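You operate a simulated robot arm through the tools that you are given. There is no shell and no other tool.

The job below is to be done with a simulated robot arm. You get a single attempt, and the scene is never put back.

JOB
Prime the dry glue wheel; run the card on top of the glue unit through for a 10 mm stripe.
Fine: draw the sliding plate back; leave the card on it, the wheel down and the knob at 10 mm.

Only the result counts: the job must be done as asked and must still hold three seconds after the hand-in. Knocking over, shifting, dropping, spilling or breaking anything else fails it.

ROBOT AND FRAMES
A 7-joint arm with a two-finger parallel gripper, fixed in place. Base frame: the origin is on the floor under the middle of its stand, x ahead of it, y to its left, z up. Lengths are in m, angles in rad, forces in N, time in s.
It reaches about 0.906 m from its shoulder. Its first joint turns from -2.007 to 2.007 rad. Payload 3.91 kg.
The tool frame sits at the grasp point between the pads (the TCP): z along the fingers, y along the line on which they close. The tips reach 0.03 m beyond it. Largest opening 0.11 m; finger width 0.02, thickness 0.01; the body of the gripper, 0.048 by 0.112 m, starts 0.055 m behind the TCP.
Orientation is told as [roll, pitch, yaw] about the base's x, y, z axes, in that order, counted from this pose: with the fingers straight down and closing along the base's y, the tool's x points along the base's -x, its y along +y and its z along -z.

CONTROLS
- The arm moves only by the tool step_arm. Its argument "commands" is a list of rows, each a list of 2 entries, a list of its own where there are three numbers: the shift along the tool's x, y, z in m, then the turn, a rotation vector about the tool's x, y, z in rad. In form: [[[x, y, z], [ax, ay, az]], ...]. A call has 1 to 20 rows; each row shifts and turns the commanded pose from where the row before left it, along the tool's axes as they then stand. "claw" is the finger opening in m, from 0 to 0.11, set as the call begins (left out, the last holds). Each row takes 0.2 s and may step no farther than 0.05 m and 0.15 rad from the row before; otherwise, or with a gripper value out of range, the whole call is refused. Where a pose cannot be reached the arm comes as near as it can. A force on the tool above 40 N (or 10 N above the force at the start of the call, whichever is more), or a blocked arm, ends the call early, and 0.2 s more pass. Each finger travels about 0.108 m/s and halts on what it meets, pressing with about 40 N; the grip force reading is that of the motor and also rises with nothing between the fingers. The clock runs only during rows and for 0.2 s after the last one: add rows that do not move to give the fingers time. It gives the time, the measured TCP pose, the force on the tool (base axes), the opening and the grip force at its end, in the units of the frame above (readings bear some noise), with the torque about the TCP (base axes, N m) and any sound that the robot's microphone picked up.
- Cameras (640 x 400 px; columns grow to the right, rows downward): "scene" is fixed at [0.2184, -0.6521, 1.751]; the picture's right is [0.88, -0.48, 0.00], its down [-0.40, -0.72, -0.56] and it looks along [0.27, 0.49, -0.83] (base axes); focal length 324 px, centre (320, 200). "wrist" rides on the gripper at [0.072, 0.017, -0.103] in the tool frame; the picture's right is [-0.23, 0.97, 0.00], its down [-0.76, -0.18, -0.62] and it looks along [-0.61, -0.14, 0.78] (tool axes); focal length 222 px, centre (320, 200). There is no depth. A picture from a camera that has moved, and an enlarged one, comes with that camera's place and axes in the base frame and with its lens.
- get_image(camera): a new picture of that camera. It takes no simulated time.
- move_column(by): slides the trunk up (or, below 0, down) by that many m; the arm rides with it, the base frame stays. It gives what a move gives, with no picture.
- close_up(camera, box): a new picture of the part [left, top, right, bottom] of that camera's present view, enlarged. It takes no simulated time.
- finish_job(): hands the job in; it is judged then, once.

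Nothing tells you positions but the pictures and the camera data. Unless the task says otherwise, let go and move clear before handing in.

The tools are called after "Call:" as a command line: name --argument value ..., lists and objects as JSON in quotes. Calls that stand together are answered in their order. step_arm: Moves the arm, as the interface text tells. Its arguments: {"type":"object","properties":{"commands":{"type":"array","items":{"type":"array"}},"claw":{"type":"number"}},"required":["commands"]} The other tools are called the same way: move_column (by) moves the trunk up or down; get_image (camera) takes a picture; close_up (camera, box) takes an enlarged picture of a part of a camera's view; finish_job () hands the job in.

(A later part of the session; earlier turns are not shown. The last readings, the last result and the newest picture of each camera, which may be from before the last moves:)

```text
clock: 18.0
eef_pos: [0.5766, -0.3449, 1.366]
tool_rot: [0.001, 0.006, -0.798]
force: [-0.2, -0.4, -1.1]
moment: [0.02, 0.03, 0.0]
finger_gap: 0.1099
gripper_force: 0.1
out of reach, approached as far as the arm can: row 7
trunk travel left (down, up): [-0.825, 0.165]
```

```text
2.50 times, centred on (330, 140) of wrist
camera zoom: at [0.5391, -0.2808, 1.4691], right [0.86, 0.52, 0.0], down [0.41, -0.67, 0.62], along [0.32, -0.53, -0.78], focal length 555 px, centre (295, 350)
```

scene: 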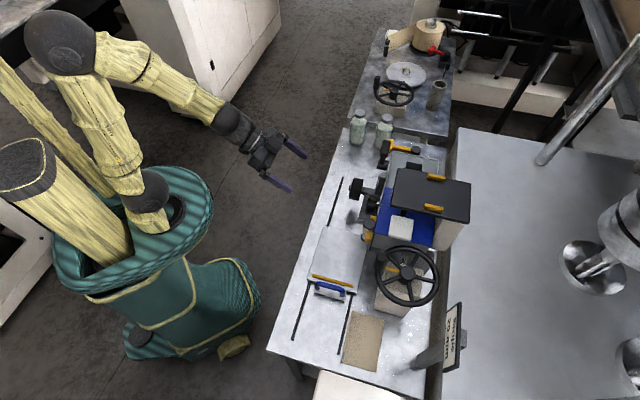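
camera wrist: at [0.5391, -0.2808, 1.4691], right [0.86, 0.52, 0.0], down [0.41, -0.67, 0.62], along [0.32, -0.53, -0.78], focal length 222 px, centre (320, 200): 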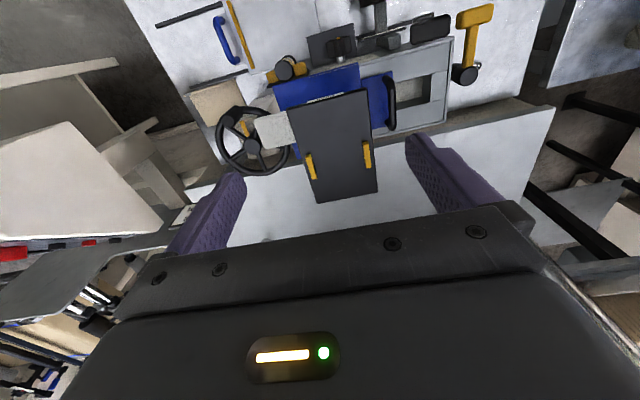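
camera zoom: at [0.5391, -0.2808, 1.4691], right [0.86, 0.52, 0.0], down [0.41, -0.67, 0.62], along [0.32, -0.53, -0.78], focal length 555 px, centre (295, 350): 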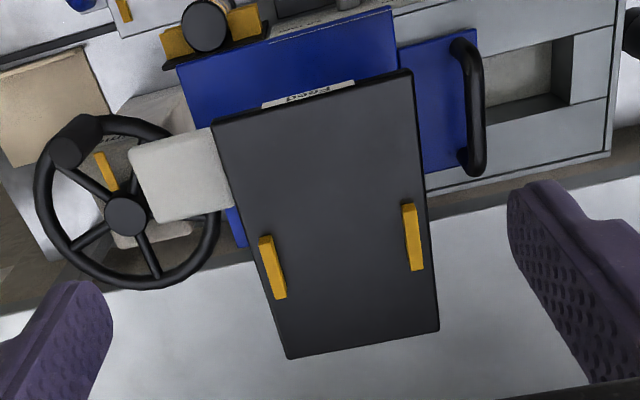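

I can now see the sliding lid, the tank cavity and the black feed slab from above. I'll zoom in hard on these to find the card.

Call:
close_up --camera "wrist" --box '[290, 90, 400, 205]'

Call:
close_up --camera "wrist" --box '[240, 60, 320, 170]'

Call:
close_up --camera "wrist" --box '[360, 50, 470, 135]'

Call:
close_up --camera "wrist" --box '[180, 70, 260, 135]'

Call:
close_up --camera "wrist" --box '[290, 15, 410, 75]'

Call:
close_up --camera "scene" --box '[400, 180, 480, 260]'

```text
3.48 times, centred on (345, 148) of wrist
camera zoom: at [0.5391, -0.2808, 1.4691], right [0.86, 0.52, 0.0], down [0.41, -0.67, 0.62], along [0.32, -0.53, -0.78], focal length 773 px, centre (233, 383)
```

zoom: 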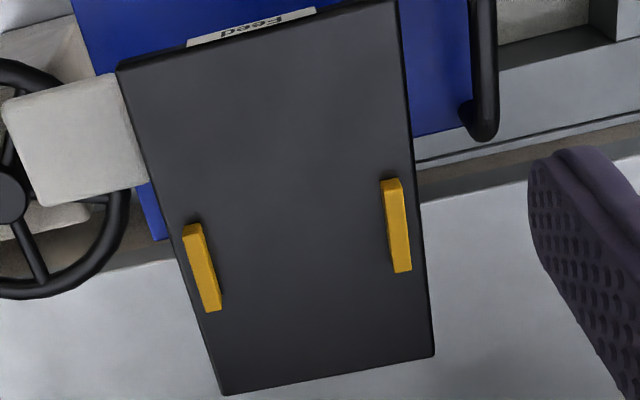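

```text
3.64 times, centred on (280, 115) of wrist
camera zoom: at [0.5391, -0.2808, 1.4691], right [0.86, 0.52, 0.0], down [0.41, -0.67, 0.62], along [0.32, -0.53, -0.78], focal length 808 px, centre (466, 509)
```

zoom: 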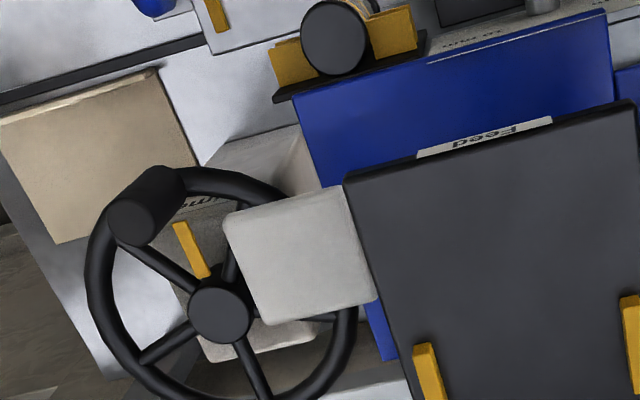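

```text
4.71 times, centred on (415, 92) of wrist
camera zoom: at [0.5391, -0.2808, 1.4691], right [0.86, 0.52, 0.0], down [0.41, -0.67, 0.62], along [0.32, -0.53, -0.78], focal length 1045 px, centre (-127, 706)
```

zoom: 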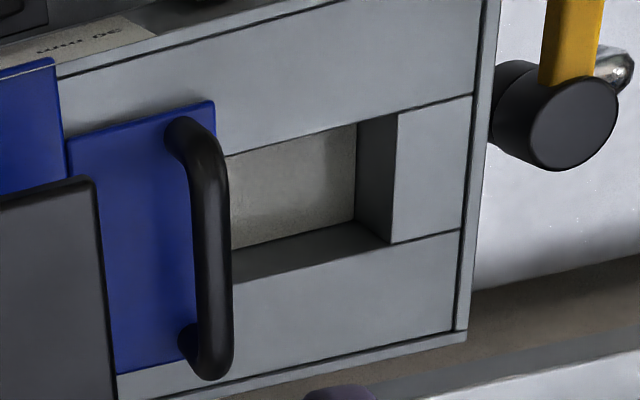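

```text
6.15 times, centred on (220, 102) of wrist
camera zoom: at [0.5391, -0.2808, 1.4691], right [0.86, 0.52, 0.0], down [0.41, -0.67, 0.62], along [0.32, -0.53, -0.78], focal length 1367 px, centre (935, 800)
```

zoom: 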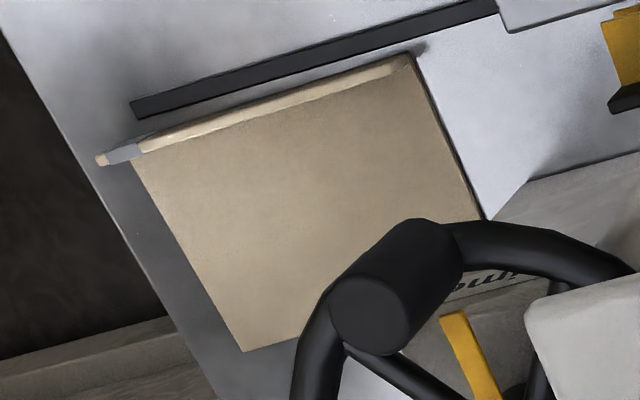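

```text
5.33 times, centred on (350, 45) of wrist
camera zoom: at [0.5391, -0.2808, 1.4691], right [0.86, 0.52, 0.0], down [0.41, -0.67, 0.62], along [0.32, -0.53, -0.78], focal length 1185 px, centre (160, 1027)
```

zoom: 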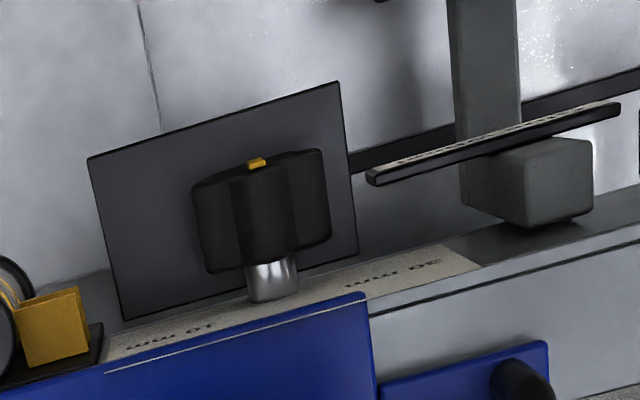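

```text
5.00 times, centred on (440, 220) of scene
camera zoom: at [0.2184, -0.6521, 1.751], right [0.88, -0.48, 0.0], down [-0.4, -0.72, -0.56], along [0.27, 0.49, -0.83], focal length 1617 px, centre (-280, 100)
```

zoom: 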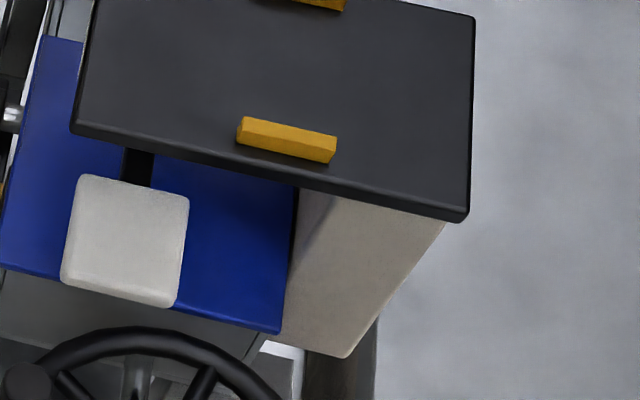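

The pencil and brown pad look like clutter. The black "Feed" slab stands on a tan pillar behind the unit, with a white pad on a bar just under it. I'll look from the left front at a low angle to understand how these parts are stacked.

Call:
step_arm --commands '[[[0.045, 0, 0], [0, 0, 0]], [[0.045, 0, 0], [0, 0, 0]], [[0.045, 0, 0], [0, 0, 0]], [[0.045, 0, 0], [0, 0, 0]], [[0, 0, 0], [0, 0, -0.15]], [[0, 0, 0], [0, 0, -0.15]], [[0, 0, 0], [0, 0, -0.15]], [[0, 0, 0], [0, 0, -0.15]], [[0, 0, 0], [0, 0, -0.15]], [[0, 0, 0], [0, 0, -0.05]], [[0.03, -0.04, 0], [0, 0, 0]], [[0.03, -0.04, 0], [0, 0, 0]], [[0.03, -0.04, 0], [0, 0, 0]], [[0.03, -0.04, 0], [0, 0, 0]], [[0, 0, 0], [0, -0.15, 0]], [[0, 0, 0], [0, -0.15, 0]], [[0, 0, 0], [0, -0.15, 0]], [[0, 0, 0], [0, -0.15, 0]], [[0, 0, 0], [0, -0.15, 0]], [[0, 0, 0], [0, -0.15, 0]]]'

Call:
move_column --by -0.18

Call:
get_image --camera "wrist"

Call:
get_image --camera "scene"

```text
clock: 22.2
eef_pos: [0.3307, -0.3737, 1.3697]
tool_rot: [-0.001, -0.902, 0.001]
force: [-0.6, 0.3, 0.2]
moment: [0.01, 0.01, 0.01]
finger_gap: 0.1105
gripper_force: 0.1
trunk travel left (down, up): [-0.825, 0.165]
```

```text
clock: 24.2
eef_pos: [0.3317, -0.3741, 1.1895]
tool_rot: [0.002, -0.899, -0.001]
force: [-0.5, 0.7, 0.1]
moment: [0.05, 0.02, 0.0]
finger_gap: 0.11
gripper_force: 0.1
trunk travel left (down, up): [-0.645, 0.345]
```

```text
taken
camera wrist: at [0.2053, -0.357, 1.1964], right [0.14, 0.97, 0.18], down [-0.01, -0.18, 0.98], along [0.99, -0.14, -0.01], focal length 222 px, centre (320, 200)
```

wrist: 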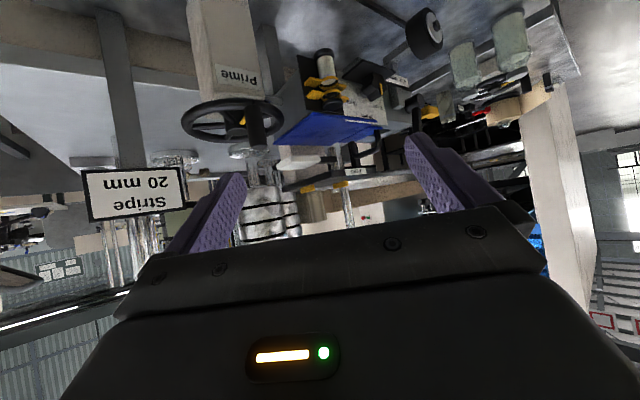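

```text
taken
```

scene: 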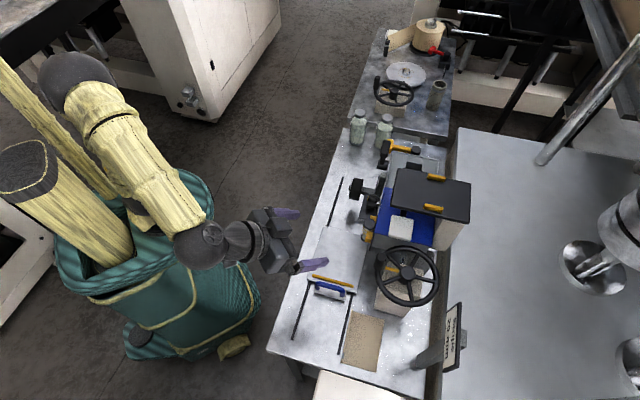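

Call:
close_up --camera "wrist" --box '[240, 70, 420, 200]'

Call:
close_up --camera "wrist" --box '[260, 105, 370, 185]'

Call:
close_up --camera "wrist" --box '[290, 40, 420, 130]'

Call:
close_up --camera "wrist" --box '[300, 135, 400, 200]'

```text
3.08 times, centred on (330, 135) of wrist
camera zoom: at [0.2053, -0.357, 1.1964], right [0.14, 0.97, 0.18], down [-0.01, -0.18, 0.98], along [0.99, -0.14, -0.01], focal length 684 px, centre (289, 400)
```

zoom: 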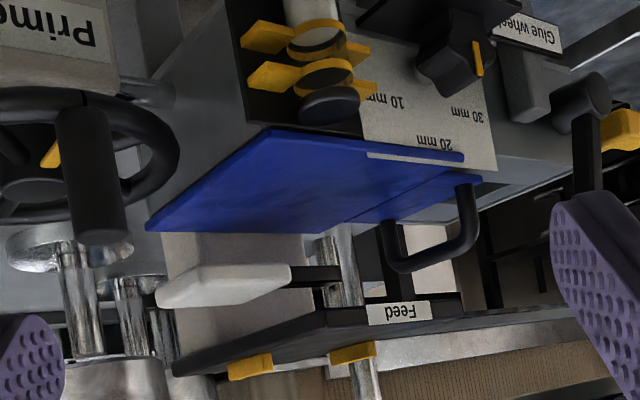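

```text
5.00 times, centred on (315, 145) of wrist
camera zoom: at [0.2053, -0.357, 1.1964], right [0.14, 0.97, 0.18], down [-0.01, -0.18, 0.98], along [0.99, -0.14, -0.01], focal length 1111 px, centre (345, 475)
```

zoom: 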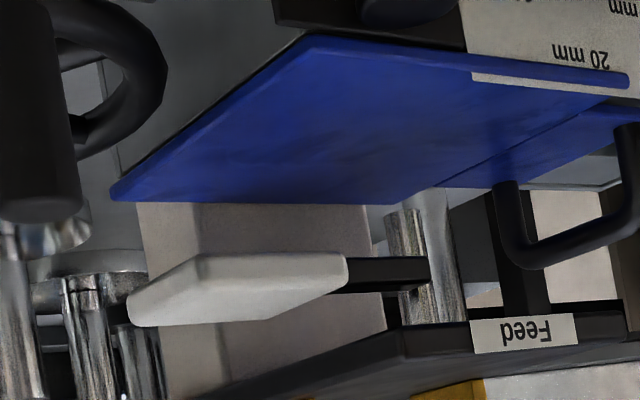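

```text
4.44 times, centred on (355, 85) of wrist
camera zoom: at [0.2053, -0.357, 1.1964], right [0.14, 0.97, 0.18], down [-0.01, -0.18, 0.98], along [0.99, -0.14, -0.01], focal length 987 px, centre (164, 711)
```

zoom: 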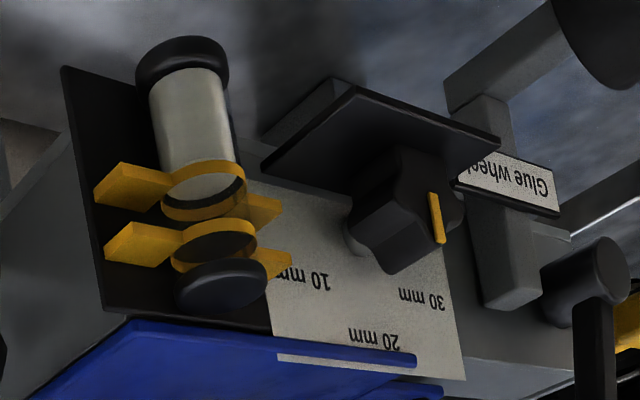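

```text
6.15 times, centred on (350, 168) of wrist
camera zoom: at [0.2053, -0.357, 1.1964], right [0.14, 0.97, 0.18], down [-0.01, -0.18, 0.98], along [0.99, -0.14, -0.01], focal length 1367 px, centre (135, 400)
```

zoom: 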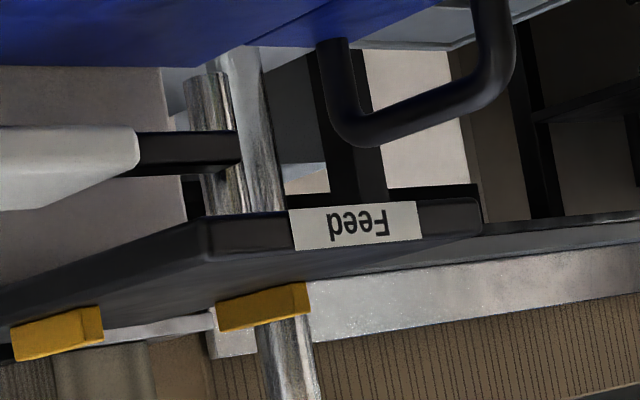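

From here the stack is clearer. I'll take sharper zooms of the blue slab's edges and of the gap under the feed table, since the blue slab may itself be the card.

Call:
close_up --camera "wrist" --box '[275, 105, 325, 150]'

Call:
close_up --camera "wrist" --box '[320, 110, 385, 150]'

Call:
close_up --camera "wrist" --box '[255, 135, 335, 200]'

Call:
close_up --camera "wrist" --box '[320, 60, 380, 110]'

Call:
close_up --camera "wrist" --box '[380, 0, 460, 100]'

```text
8.89 times, centred on (300, 128) of wrist
camera zoom: at [0.2053, -0.357, 1.1964], right [0.14, 0.97, 0.18], down [-0.01, -0.18, 0.98], along [0.99, -0.14, -0.01], focal length 1974 px, centre (498, 844)
```

zoom: 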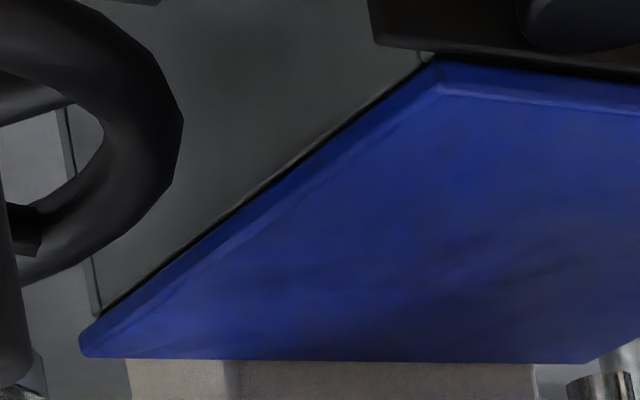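

```text
9.85 times, centred on (352, 130) of wrist
camera zoom: at [0.2053, -0.357, 1.1964], right [0.14, 0.97, 0.18], down [-0.01, -0.18, 0.98], along [0.99, -0.14, -0.01], focal length 2187 px, centre (0, 889)
```

zoom: 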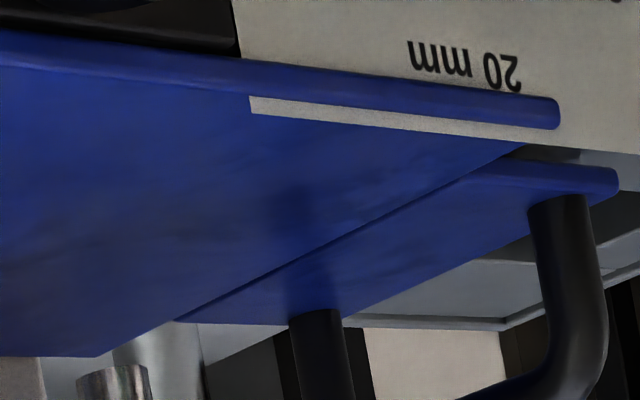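

```text
6.15 times, centred on (295, 168) of wrist
camera zoom: at [0.2053, -0.357, 1.1964], right [0.14, 0.97, 0.18], down [-0.01, -0.18, 0.98], along [0.99, -0.14, -0.01], focal length 1367 px, centre (474, 400)
```

zoom: 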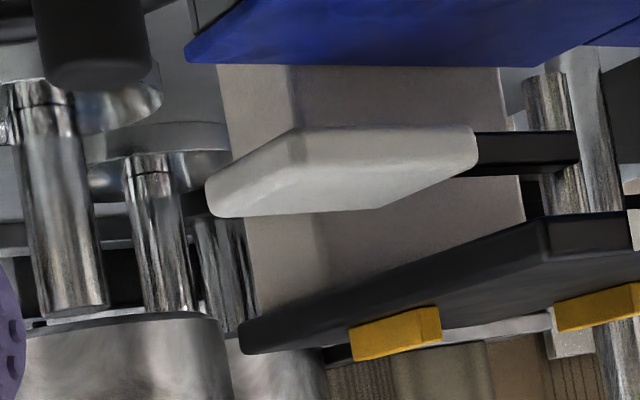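

```text
8.00 times, centred on (350, 85) of wrist
camera zoom: at [0.2053, -0.357, 1.1964], right [0.14, 0.97, 0.18], down [-0.01, -0.18, 0.98], along [0.99, -0.14, -0.01], focal length 1777 px, centre (80, 1120)
```

zoom: 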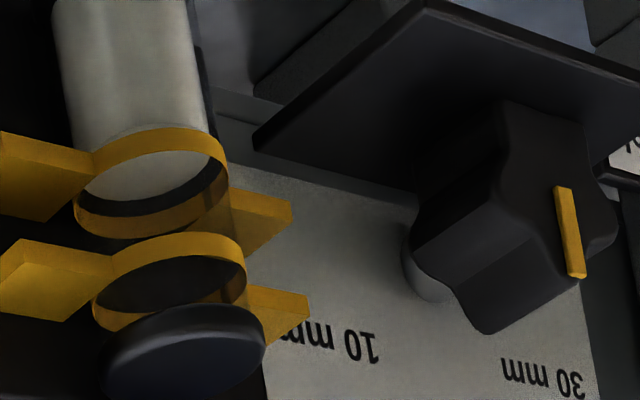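

```text
4.00 times, centred on (420, 50) of wrist
camera zoom: at [0.2053, -0.357, 1.1964], right [0.14, 0.97, 0.18], down [-0.01, -0.18, 0.98], along [0.99, -0.14, -0.01], focal length 888 px, centre (-80, 800)
```

zoom: 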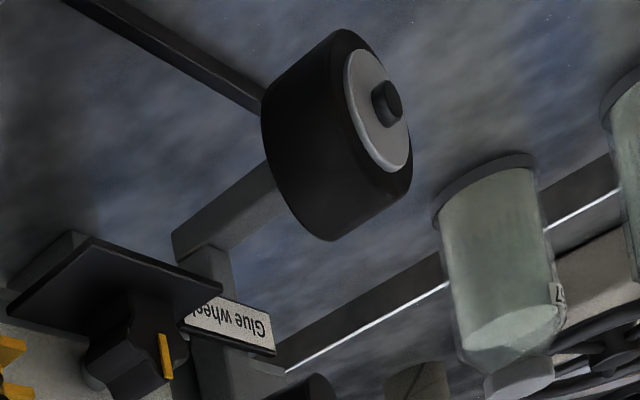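

I'll yaw back square to the bench and get a close, nearly horizontal view of the space between the blue slab and the feed table from the front.

Call:
step_arm --commands '[[[0, 0, 0], [0.1175, 0, 0.0932]], [[0, 0, 0], [0.1175, 0, 0.0932]], [[0, 0, 0], [0.1175, 0, 0.0932]], [[0, 0, 0], [0.1175, 0, 0.0932]], [[0, 0, 0], [0.1175, 0, 0.0932]], [[0, 0, 0], [0.0392, 0, 0.0311]], [[0, 0.048, 0], [0, 0, 0]], [[0, 0.048, 0], [0, 0, 0]], [[0, 0.048, 0], [0, 0, 0]], [[0, 0.048, 0], [0, 0, 0]], [[0.035, 0, 0.028], [0, 0, 0]], [[0.035, 0, 0.028], [0, -0.1, 0]], [[0, 0, 0], [0, -0.1, 0]], [[0, 0, 0], [0, -0.1, 0]], [[0, 0, 0], [0, 0, 0]]]'

Call:
get_image --camera "wrist"

Call:
close_up --camera "wrist" --box '[220, 80, 420, 220]'

Call:
get_image --camera "scene"

```text
clock: 27.4
eef_pos: [0.4686, -0.2399, 1.1]
tool_rot: [0.001, -1.201, -0.802]
force: [0.2, 0.4, 0.5]
moment: [-0.01, 0.01, 0.01]
finger_gap: 0.11
gripper_force: 0.2
trunk travel left (down, up): [-0.645, 0.345]
```

```text
taken
camera wrist: at [0.3957, -0.1407, 1.0702], right [0.76, 0.62, 0.21], down [-0.34, 0.1, 0.94], along [0.56, -0.78, 0.28], focal length 222 px, centre (320, 200)
```

wrist: 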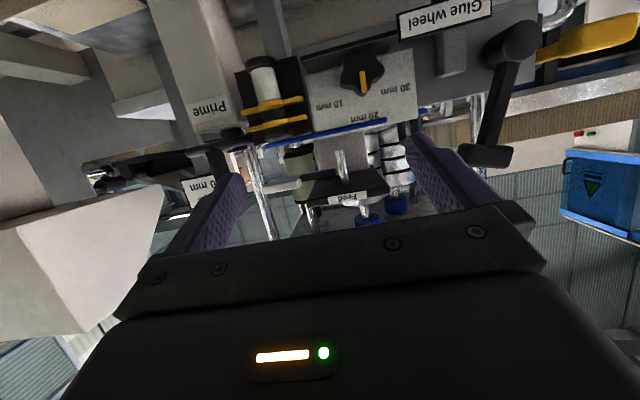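

```text
2.86 times, centred on (320, 150) of wrist
camera zoom: at [0.3957, -0.1407, 1.0702], right [0.76, 0.62, 0.21], down [-0.34, 0.1, 0.94], along [0.56, -0.78, 0.28], focal length 635 px, centre (320, 343)
```

zoom: 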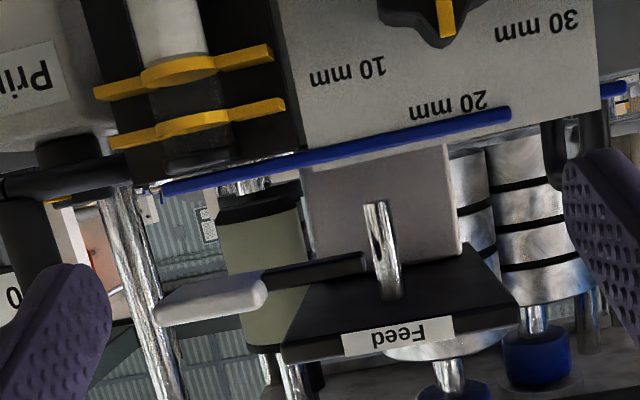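

```text
taken
```

scene: 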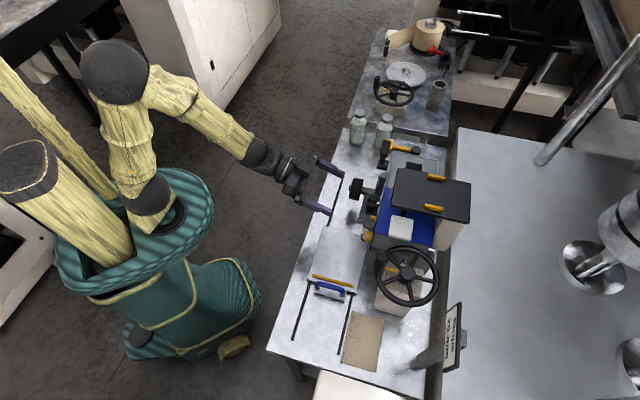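

The feed assembly is a separate table on a pillar with a hanging paddle lever. I'll zoom in sharply on the edge of the blue slab, which I'm now viewing edge-on.

Call:
close_up --camera "wrist" --box '[260, 110, 330, 150]'

Call:
close_up --camera "wrist" --box '[330, 100, 400, 140]'

Call:
close_up --camera "wrist" --box '[400, 80, 460, 130]'

Call:
close_up --camera "wrist" --box '[300, 140, 400, 210]'

Call:
close_up --camera "scene" --box '[370, 200, 400, 250]'

Call:
close_up --camera "scene" --box '[415, 205, 475, 250]'

```text
9.14 times, centred on (295, 130) of wrist
camera zoom: at [0.3957, -0.1407, 1.0702], right [0.76, 0.62, 0.21], down [-0.34, 0.1, 0.94], along [0.56, -0.78, 0.28], focal length 2031 px, centre (549, 840)
```

zoom: 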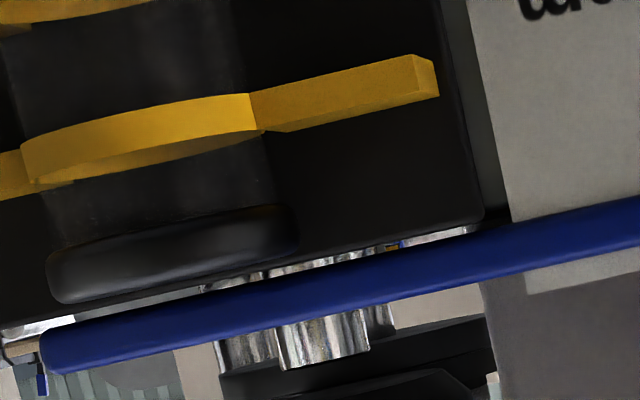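

```text
9.14 times, centred on (365, 120) of wrist
camera zoom: at [0.3957, -0.1407, 1.0702], right [0.76, 0.62, 0.21], down [-0.34, 0.1, 0.94], along [0.56, -0.78, 0.28], focal length 2031 px, centre (-91, 931)
```

zoom: 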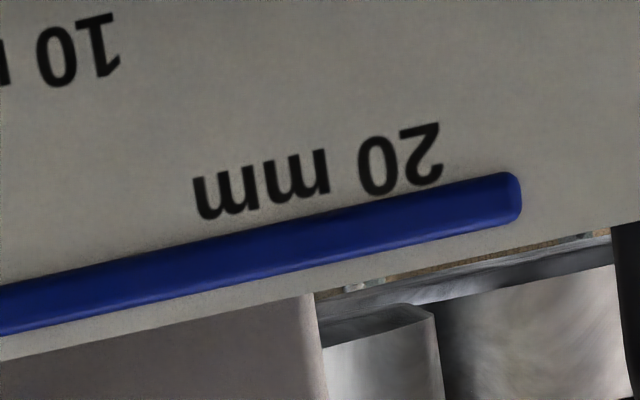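

```text
8.00 times, centred on (430, 105) of wrist
camera zoom: at [0.3957, -0.1407, 1.0702], right [0.76, 0.62, 0.21], down [-0.34, 0.1, 0.94], along [0.56, -0.78, 0.28], focal length 1777 px, centre (-560, 960)
```

zoom: 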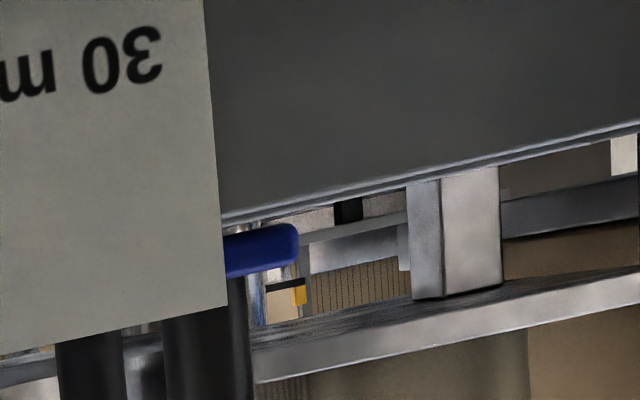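

```text
5.71 times, centred on (350, 175) of wrist
camera zoom: at [0.3957, -0.1407, 1.0702], right [0.76, 0.62, 0.21], down [-0.34, 0.1, 0.94], along [0.56, -0.78, 0.28], focal length 1269 px, centre (149, 343)
```

zoom: 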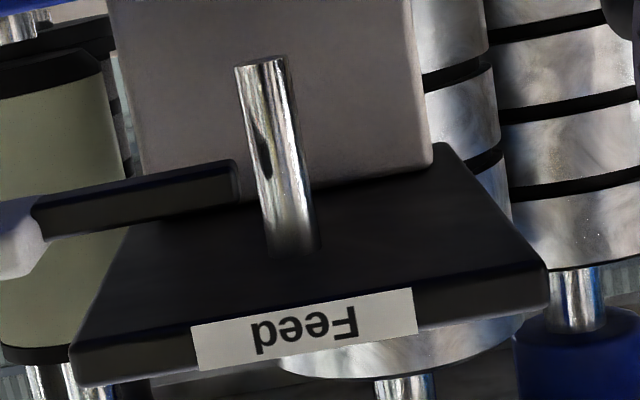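

```text
8.00 times, centred on (385, 225) of scene
camera zoom: at [0.2184, -0.6521, 1.751], right [0.88, -0.48, 0.0], down [-0.4, -0.72, -0.56], along [0.27, 0.49, -0.83], focal length 2588 px, centre (-200, 0)
```

zoom: 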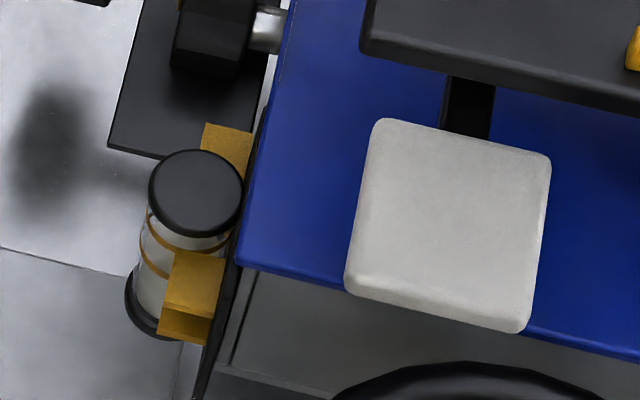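

```text
8.89 times, centred on (445, 228) of scene
camera zoom: at [0.2184, -0.6521, 1.751], right [0.88, -0.48, 0.0], down [-0.4, -0.72, -0.56], along [0.27, 0.49, -0.83], focal length 2875 px, centre (-791, -44)
```

zoom: 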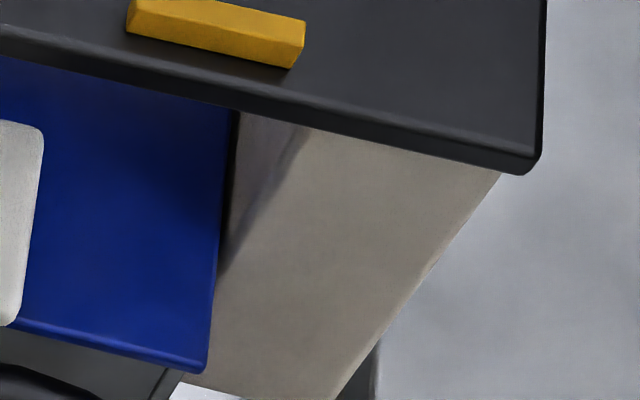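

I still haven't pinned down the card. I'll do very tight zooms on the feed table's top and on the dark plate near the knob, in case a thin card is hiding there in the same colour.

Call:
close_up --camera "scene" --box '[392, 165, 432, 190]'

Call:
close_up --camera "scene" --box '[430, 172, 475, 205]'

Call:
close_up --camera "scene" --box '[388, 188, 440, 218]'

Call:
close_up --camera "scene" --box '[345, 175, 395, 210]'

Call:
close_up --camera "scene" --box '[395, 125, 460, 175]'

Call:
close_up --camera "scene" --box '[360, 0, 460, 130]'

```text
16.00 times, centred on (412, 178) of scene
camera zoom: at [0.2184, -0.6521, 1.751], right [0.88, -0.48, 0.0], down [-0.4, -0.72, -0.56], along [0.27, 0.49, -0.83], focal length 5176 px, centre (-1152, 560)
```

zoom: 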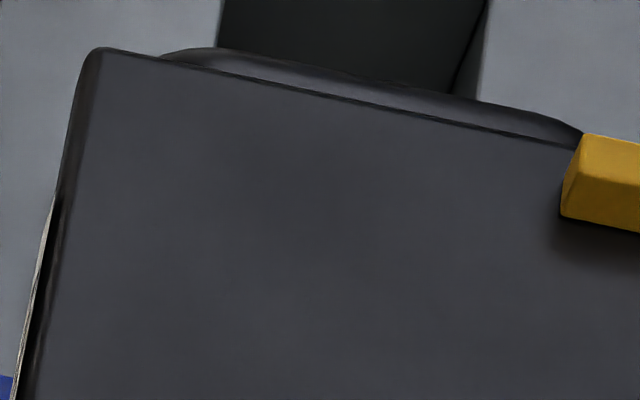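

```text
12.12 times, centred on (452, 188) of scene
camera zoom: at [0.2184, -0.6521, 1.751], right [0.88, -0.48, 0.0], down [-0.4, -0.72, -0.56], along [0.27, 0.49, -0.83], focal length 3921 px, centre (-1286, 339)
```

zoom: 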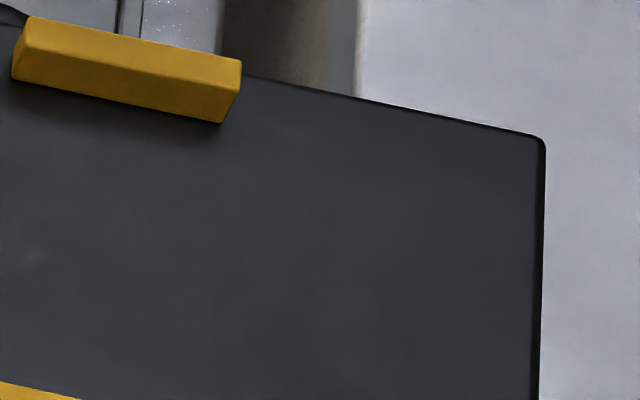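

```text
12.31 times, centred on (414, 203) of scene
camera zoom: at [0.2184, -0.6521, 1.751], right [0.88, -0.48, 0.0], down [-0.4, -0.72, -0.56], along [0.27, 0.49, -0.83], focal length 3981 px, centre (-837, 163)
```

zoom: 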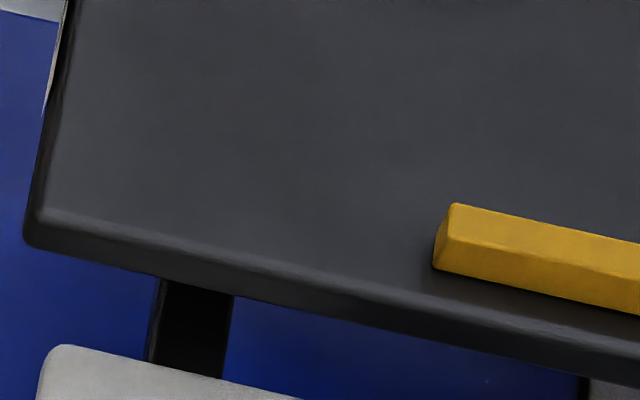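

```text
11.43 times, centred on (370, 192) of scene
camera zoom: at [0.2184, -0.6521, 1.751], right [0.88, -0.48, 0.0], down [-0.4, -0.72, -0.56], along [0.27, 0.49, -0.83], focal length 3697 px, centre (-251, 286)
```

zoom: 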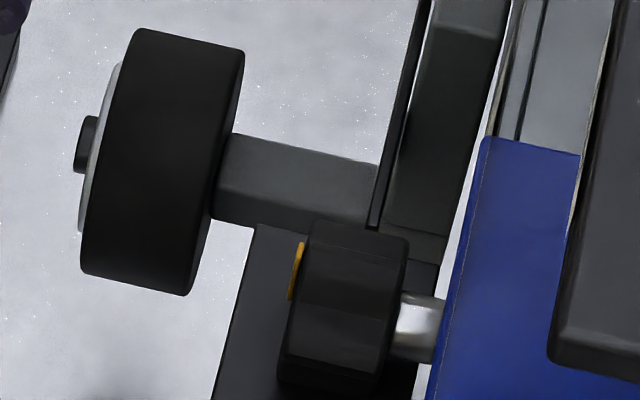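

```text
8.00 times, centred on (428, 150) of scene
camera zoom: at [0.2184, -0.6521, 1.751], right [0.88, -0.48, 0.0], down [-0.4, -0.72, -0.56], along [0.27, 0.49, -0.83], focal length 2588 px, centre (-540, 600)
```

zoom: 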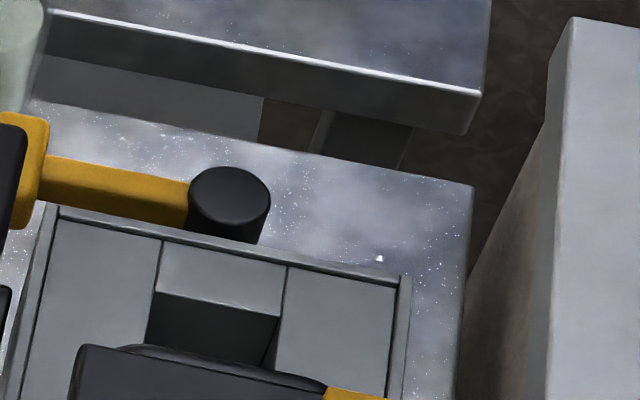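

```text
3.08 times, centred on (410, 65) of scene
camera zoom: at [0.2184, -0.6521, 1.751], right [0.88, -0.48, 0.0], down [-0.4, -0.72, -0.56], along [0.27, 0.49, -0.83], focal length 995 px, centre (43, 615)
```

zoom: 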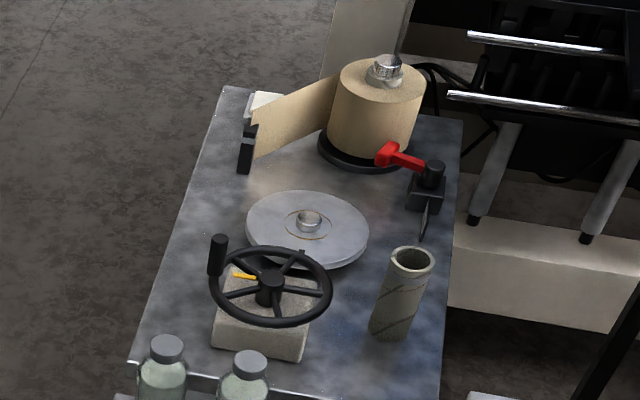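

There's nothing extra on the feed table. I'll go closer above the blue slab and look for layering, then inspect the brown sheet as a comparison.

Call:
move_column --by 0.12

Call:
step_arm --commands '[[[0, 0, 0], [0, 0.15, 0]], [[0, 0, 0], [0, 0.15, 0]], [[0, 0, 0], [0, 0.15, 0]], [[-0.03, 0, 0.027], [0, 0, 0]], [[-0.03, 0, 0.027], [0, 0, 0]], [[0, 0, 0], [0, 0, 0]]]'

Call:
get_image --camera "wrist"

Call:
close_up --camera "wrist" --box '[240, 90, 330, 145]'

Call:
close_up --camera "wrist" --box '[320, 70, 410, 135]'

Call:
close_up --camera "wrist" --box '[260, 120, 400, 210]'

```text
clock: 28.9
eef_pos: [0.4686, -0.2413, 1.2213]
tool_rot: [-0.001, -1.199, -0.798]
force: [-0.1, 0.1, 0.7]
moment: [0.0, 0.04, -0.03]
finger_gap: 0.1098
gripper_force: 0.1
trunk travel left (down, up): [-0.765, 0.225]
```

```text
clock: 30.3
eef_pos: [0.5228, -0.2991, 1.2218]
tool_rot: [0.001, -0.749, -0.8]
force: [0.3, 0.4, -0.6]
moment: [-0.01, 0.01, 0.05]
finger_gap: 0.1101
gripper_force: 0.1
trunk travel left (down, up): [-0.765, 0.225]
```

```text
taken
camera wrist: at [0.4496, -0.1987, 1.2488], right [0.81, 0.56, 0.15], down [-0.04, -0.22, 0.98], along [0.58, -0.8, -0.16], focal length 222 px, centre (320, 200)
```

wrist: 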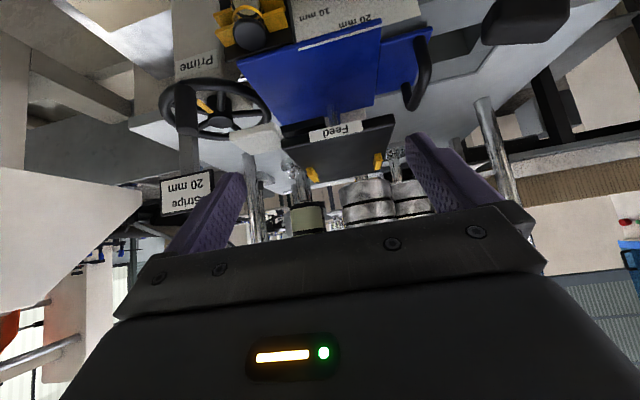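

```text
7.11 times, centred on (285, 118) of wrist
camera zoom: at [0.4496, -0.1987, 1.2488], right [0.81, 0.56, 0.15], down [-0.04, -0.22, 0.98], along [0.58, -0.8, -0.16], focal length 1580 px, centre (569, 787)
```

zoom: 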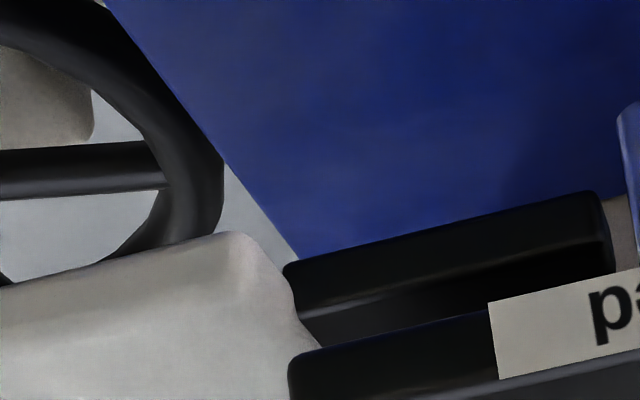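

```text
6.15 times, centred on (365, 102) of wrist
camera zoom: at [0.4496, -0.1987, 1.2488], right [0.81, 0.56, 0.15], down [-0.04, -0.22, 0.98], along [0.58, -0.8, -0.16], focal length 1367 px, centre (43, 800)
```

zoom: 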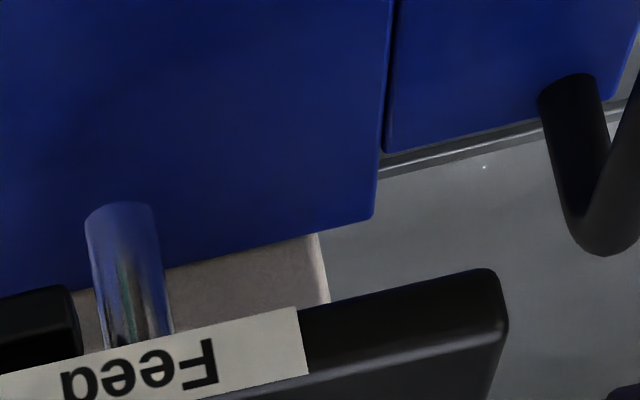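

```text
4.44 times, centred on (330, 165) of wrist
camera zoom: at [0.4496, -0.1987, 1.2488], right [0.81, 0.56, 0.15], down [-0.04, -0.22, 0.98], along [0.58, -0.8, -0.16], focal length 987 px, centre (276, 356)
```

zoom: 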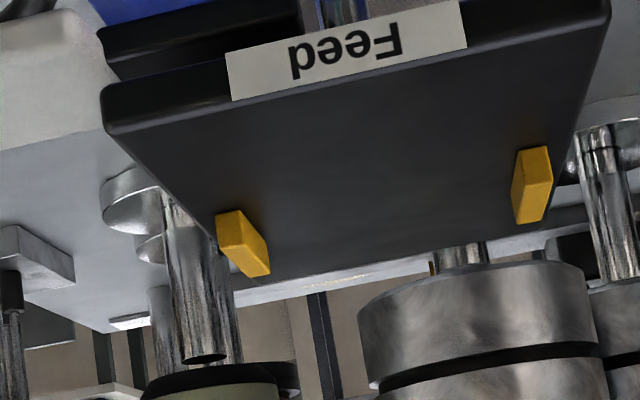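

The blue slab is about 0.14 × 0.13 m and 6 mm thick. It overhangs the unit's front edge by over 1 cm but does not overhang the back, so it looks like a placed card rather than a fitted lid. I'll back off and turn the gripper horizontal with its closing line vertical, so I can pinch that front overhang.

Call:
step_arm --commands '[[[0.03, 0, -0.028], [0, 0, 0]], [[0.03, 0, -0.028], [0, 0, 0]], [[0.03, 0, -0.028], [0, 0, 0]], [[0, 0, 0], [0, -0.15, 0]], [[0, 0, 0], [0, -0.15, 0]], [[0, 0, 0], [0, -0.15, 0]], [[0, 0, 0], [0, -0.15, 0]], [[0, 0, 0], [0, -0.15, 0]], [[0, 0, 0], [0, -0.07, 0]], [[0, 0, 0], [0, 0, 0]]]'

Call:
step_arm --commands '[[[0, 0, 0], [0, 0, 0.15]], [[0, 0, 0], [0, 0, 0.15]], [[0, 0, 0], [0, 0, 0.15]], [[0, 0, 0], [0, 0, 0.15]], [[0, 0, 0], [0, 0, 0.15]], [[0, 0, 0], [0, 0, 0.15]], [[0, 0, 0], [0, 0, 0.15]], [[0, 0, 0], [0, 0, 0.15]], [[0, 0, 0], [0, 0, 0.15]], [[0, 0, 0], [0, 0, 0.15]], [[0, 0, 0], [0, 0, 0.07]], [[0, 0, 0], [0, 0, 0]]]'

Call:
get_image --camera "wrist"

Call:
get_image --camera "scene"

```text
clock: 32.5
eef_pos: [0.4712, -0.2199, 1.2328]
tool_rot: [-0.484, -1.571, -0.315]
force: [0.4, -0.1, 0.6]
moment: [0.03, -0.03, -0.01]
finger_gap: 0.1101
gripper_force: 0.1
out of reach, approached as far as the arm can: row 7, 8, 9
trunk travel left (down, up): [-0.765, 0.225]
```

```text
clock: 35.1
eef_pos: [0.4655, -0.2387, 1.274]
tool_rot: [1.564, -0.001, -2.369]
force: [-0.4, 0.5, 0.4]
moment: [0.0, 0.01, -0.03]
finger_gap: 0.11
gripper_force: 0.0
out of reach, approached as far as the arm can: row 9, 10, 11
trunk travel left (down, up): [-0.765, 0.225]
```

```text
taken
camera wrist: at [0.4463, -0.1137, 1.2923], right [-0.16, -0.16, 0.97], down [-0.98, -0.08, -0.17], along [0.11, -0.98, -0.15], focal length 222 px, centre (320, 200)
```

wrist: 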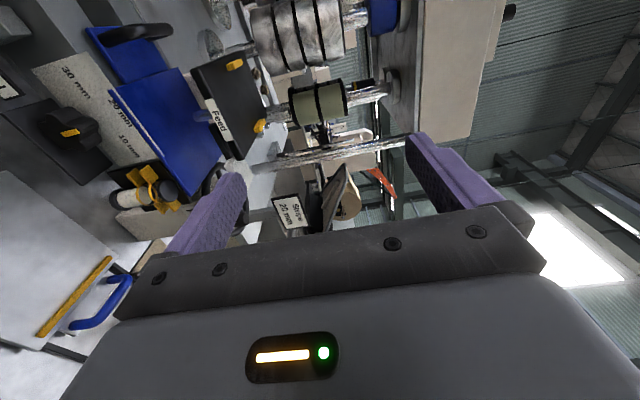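

```text
taken
```

scene: 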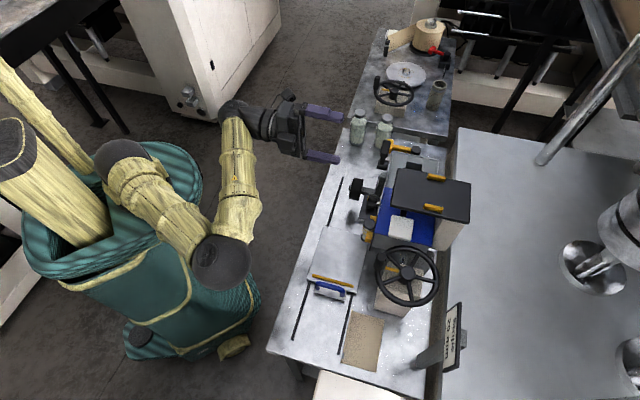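

The gripper is now horizontal, pointing at the unit, with the fingers closing vertically and already centred near u = 0.168, between the vial and the knob. I'll lower the trunk so the fingers come level with the blue edge and check.

Call:
move_column --by -0.2

Call:
get_image --camera "wrist"

Call:
get_image --camera "scene"

Call:
close_up --camera "wrist" --box '[100, 60, 300, 220]'

```text
clock: 37.2
eef_pos: [0.4663, -0.2387, 1.0745]
tool_rot: [1.564, -0.004, -2.368]
force: [-0.1, 0.2, -0.1]
moment: [0.01, -0.01, -0.07]
finger_gap: 0.1101
gripper_force: 0.1
trunk travel left (down, up): [-0.565, 0.425]
```

```text
taken
camera wrist: at [0.4462, -0.1134, 1.0921], right [-0.16, -0.16, 0.97], down [-0.98, -0.08, -0.17], along [0.11, -0.98, -0.14], focal length 222 px, centre (320, 200)
```

wrist: 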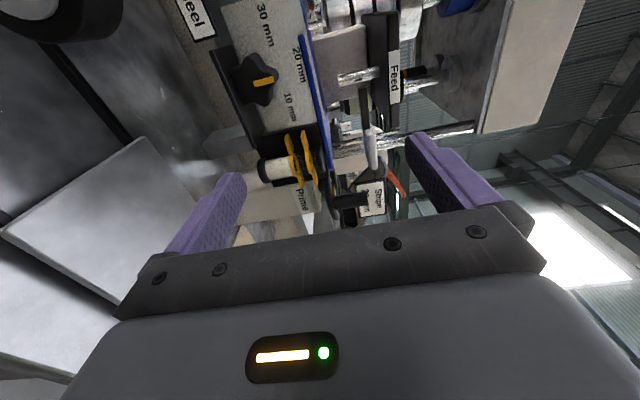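

```text
taken
```

scene: 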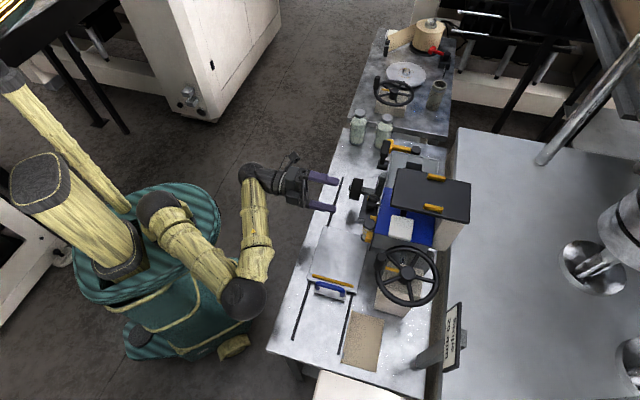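

```text
2.50 times, centred on (200, 140) of wrist
camera zoom: at [0.4462, -0.1134, 1.0921], right [-0.16, -0.16, 0.97], down [-0.98, -0.08, -0.17], along [0.11, -0.98, -0.14], focal length 555 px, centre (620, 350)
```

zoom: 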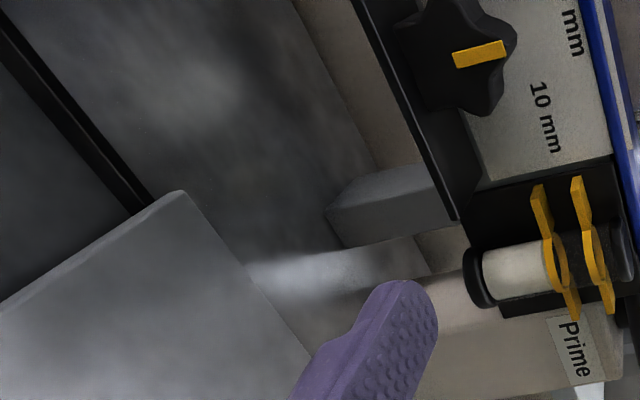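

The slab edge is nearly at finger height. I'll zoom in on it to get its exact height and front position before I close in.

Call:
close_up --camera "wrist" --box '[280, 20, 350, 70]'

Call:
close_up --camera "wrist" --box '[270, 60, 350, 190]'

Call:
close_up --camera "wrist" --box '[210, 30, 330, 130]'

```text
8.00 times, centred on (315, 45) of wrist
camera zoom: at [0.4462, -0.1134, 1.0921], right [-0.16, -0.16, 0.97], down [-0.98, -0.08, -0.17], along [0.11, -0.98, -0.14], focal length 1777 px, centre (360, 1440)
```

zoom: 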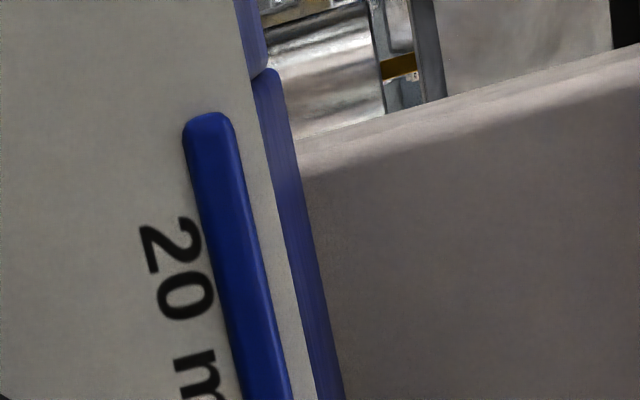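

```text
3.08 times, centred on (310, 125) of wrist
camera zoom: at [0.4462, -0.1134, 1.0921], right [-0.16, -0.16, 0.97], down [-0.98, -0.08, -0.17], along [0.11, -0.98, -0.14], focal length 684 px, centre (351, 431)
```

zoom: 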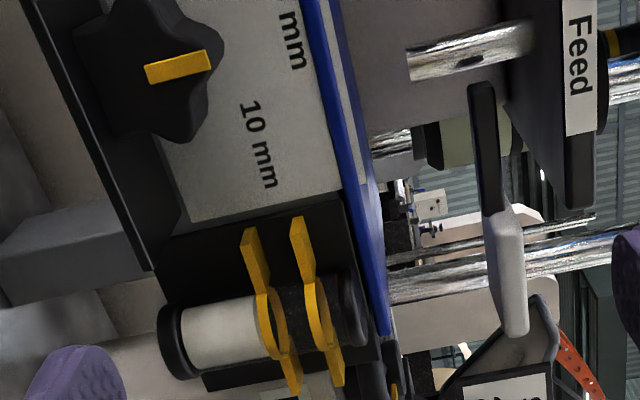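

```text
4.00 times, centred on (270, 80) of wrist
camera zoom: at [0.4462, -0.1134, 1.0921], right [-0.16, -0.16, 0.97], down [-0.98, -0.08, -0.17], along [0.11, -0.98, -0.14], focal length 888 px, centre (520, 680)
```

zoom: 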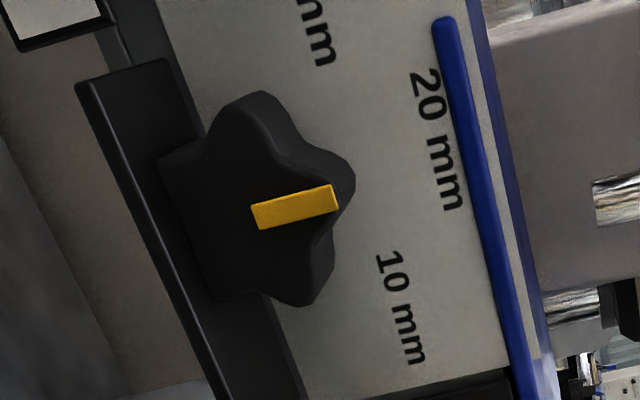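

The slab's front edge is at v ≈ 0.634 and z ≈ 1.071-1.076, with a clear window between the vial's wing and the knob near u ≈ 0.178. I'll narrow the fingers and advance to just in front of the edge.

Call:
step_arm --commands '[[[0.01, 0, 0], [0, 0, 0]], [[0, 0, 0.03], [0, 0, 0]], [[0, 0, 0.03], [0, 0, 0]], [[0, 0, 0.03], [0, 0, 0]], [[0, 0, 0.012], [0, 0, 0]], [[0, 0, 0], [0, 0, 0]]]' --claw 0.03

Call:
get_image --camera "wrist"

Call:
close_up --camera "wrist" --box '[260, 80, 380, 220]'

Call:
close_up --camera "scene" --box '[320, 160, 440, 250]'

```text
clock: 38.6
eef_pos: [0.5404, -0.3081, 1.0917]
tool_rot: [1.555, -0.007, -2.367]
force: [-0.1, 0.6, -0.6]
moment: [0.02, -0.01, -0.03]
finger_gap: 0.03
gripper_force: 0.0
out of reach, approached as far as the arm can: row 1, 2, 3, 4
trunk travel left (down, up): [-0.565, 0.425]
```

```text
taken
camera wrist: at [0.5211, -0.1836, 1.1096], right [-0.15, -0.17, 0.98], down [-0.98, -0.09, -0.16], along [0.11, -0.98, -0.15], focal length 222 px, centre (320, 200)
```

wrist: 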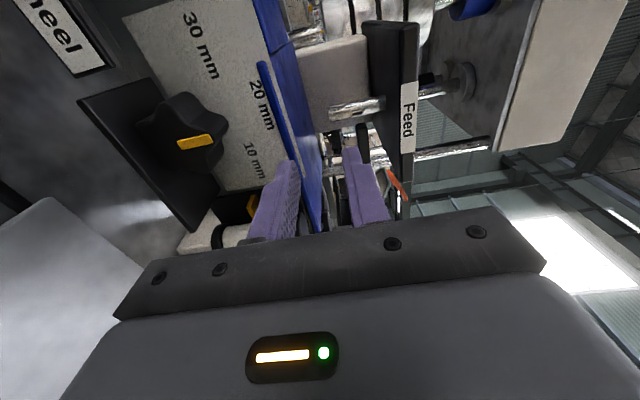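

```text
2.86 times, centred on (320, 150) of wrist
camera zoom: at [0.5211, -0.1836, 1.1096], right [-0.15, -0.17, 0.98], down [-0.98, -0.09, -0.16], along [0.11, -0.98, -0.15], focal length 635 px, centre (320, 343)
```

zoom: 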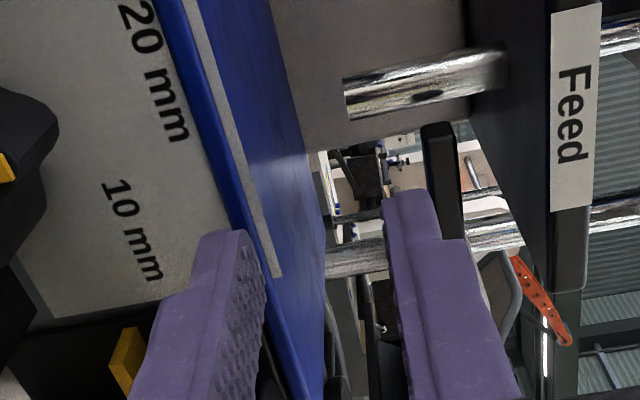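

```text
4.44 times, centred on (380, 205) of scene
camera zoom: at [0.2184, -0.6521, 1.751], right [0.88, -0.48, 0.0], down [-0.4, -0.72, -0.56], along [0.27, 0.49, -0.83], focal length 1438 px, centre (53, 178)
```

zoom: 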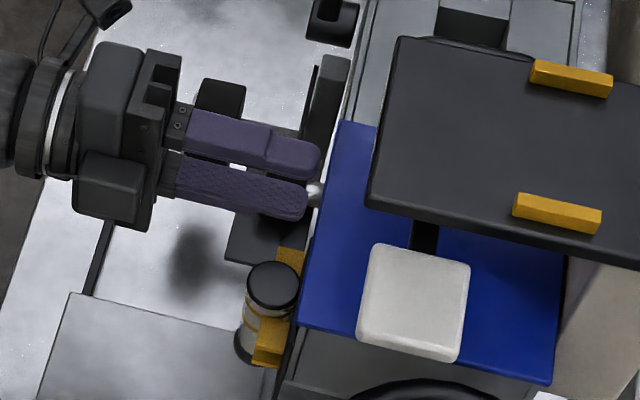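

The arm drifted up about 17 mm, so the lower finger is now at slab height but still just short of it. I'll lower the trunk 18 mm to centre on the slab.

Call:
move_column --by -0.018

Call:
close_up --camera "wrist" --box '[260, 80, 380, 220]'

```text
clock: 39.3
eef_pos: [0.5416, -0.3082, 1.0729]
tool_rot: [1.555, -0.006, -2.367]
force: [0.2, 0.2, 0.0]
moment: [0.0, 0.01, -0.05]
finger_gap: 0.0299
gripper_force: 0.1
trunk travel left (down, up): [-0.547, 0.443]
```

```text
2.86 times, centred on (320, 150) of wrist
camera zoom: at [0.5209, -0.1833, 1.0917], right [-0.15, -0.17, 0.98], down [-0.98, -0.09, -0.16], along [0.11, -0.98, -0.15], focal length 635 px, centre (320, 343)
```

zoom: 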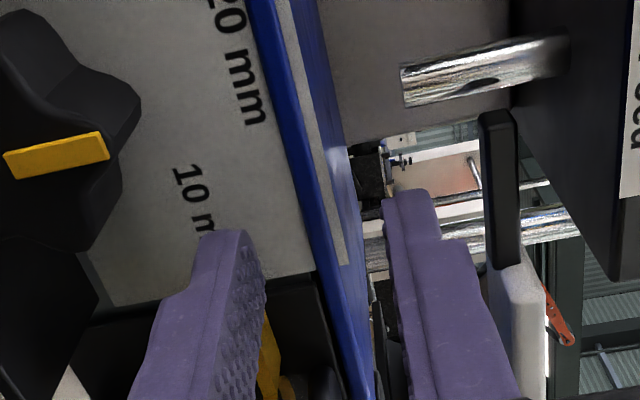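

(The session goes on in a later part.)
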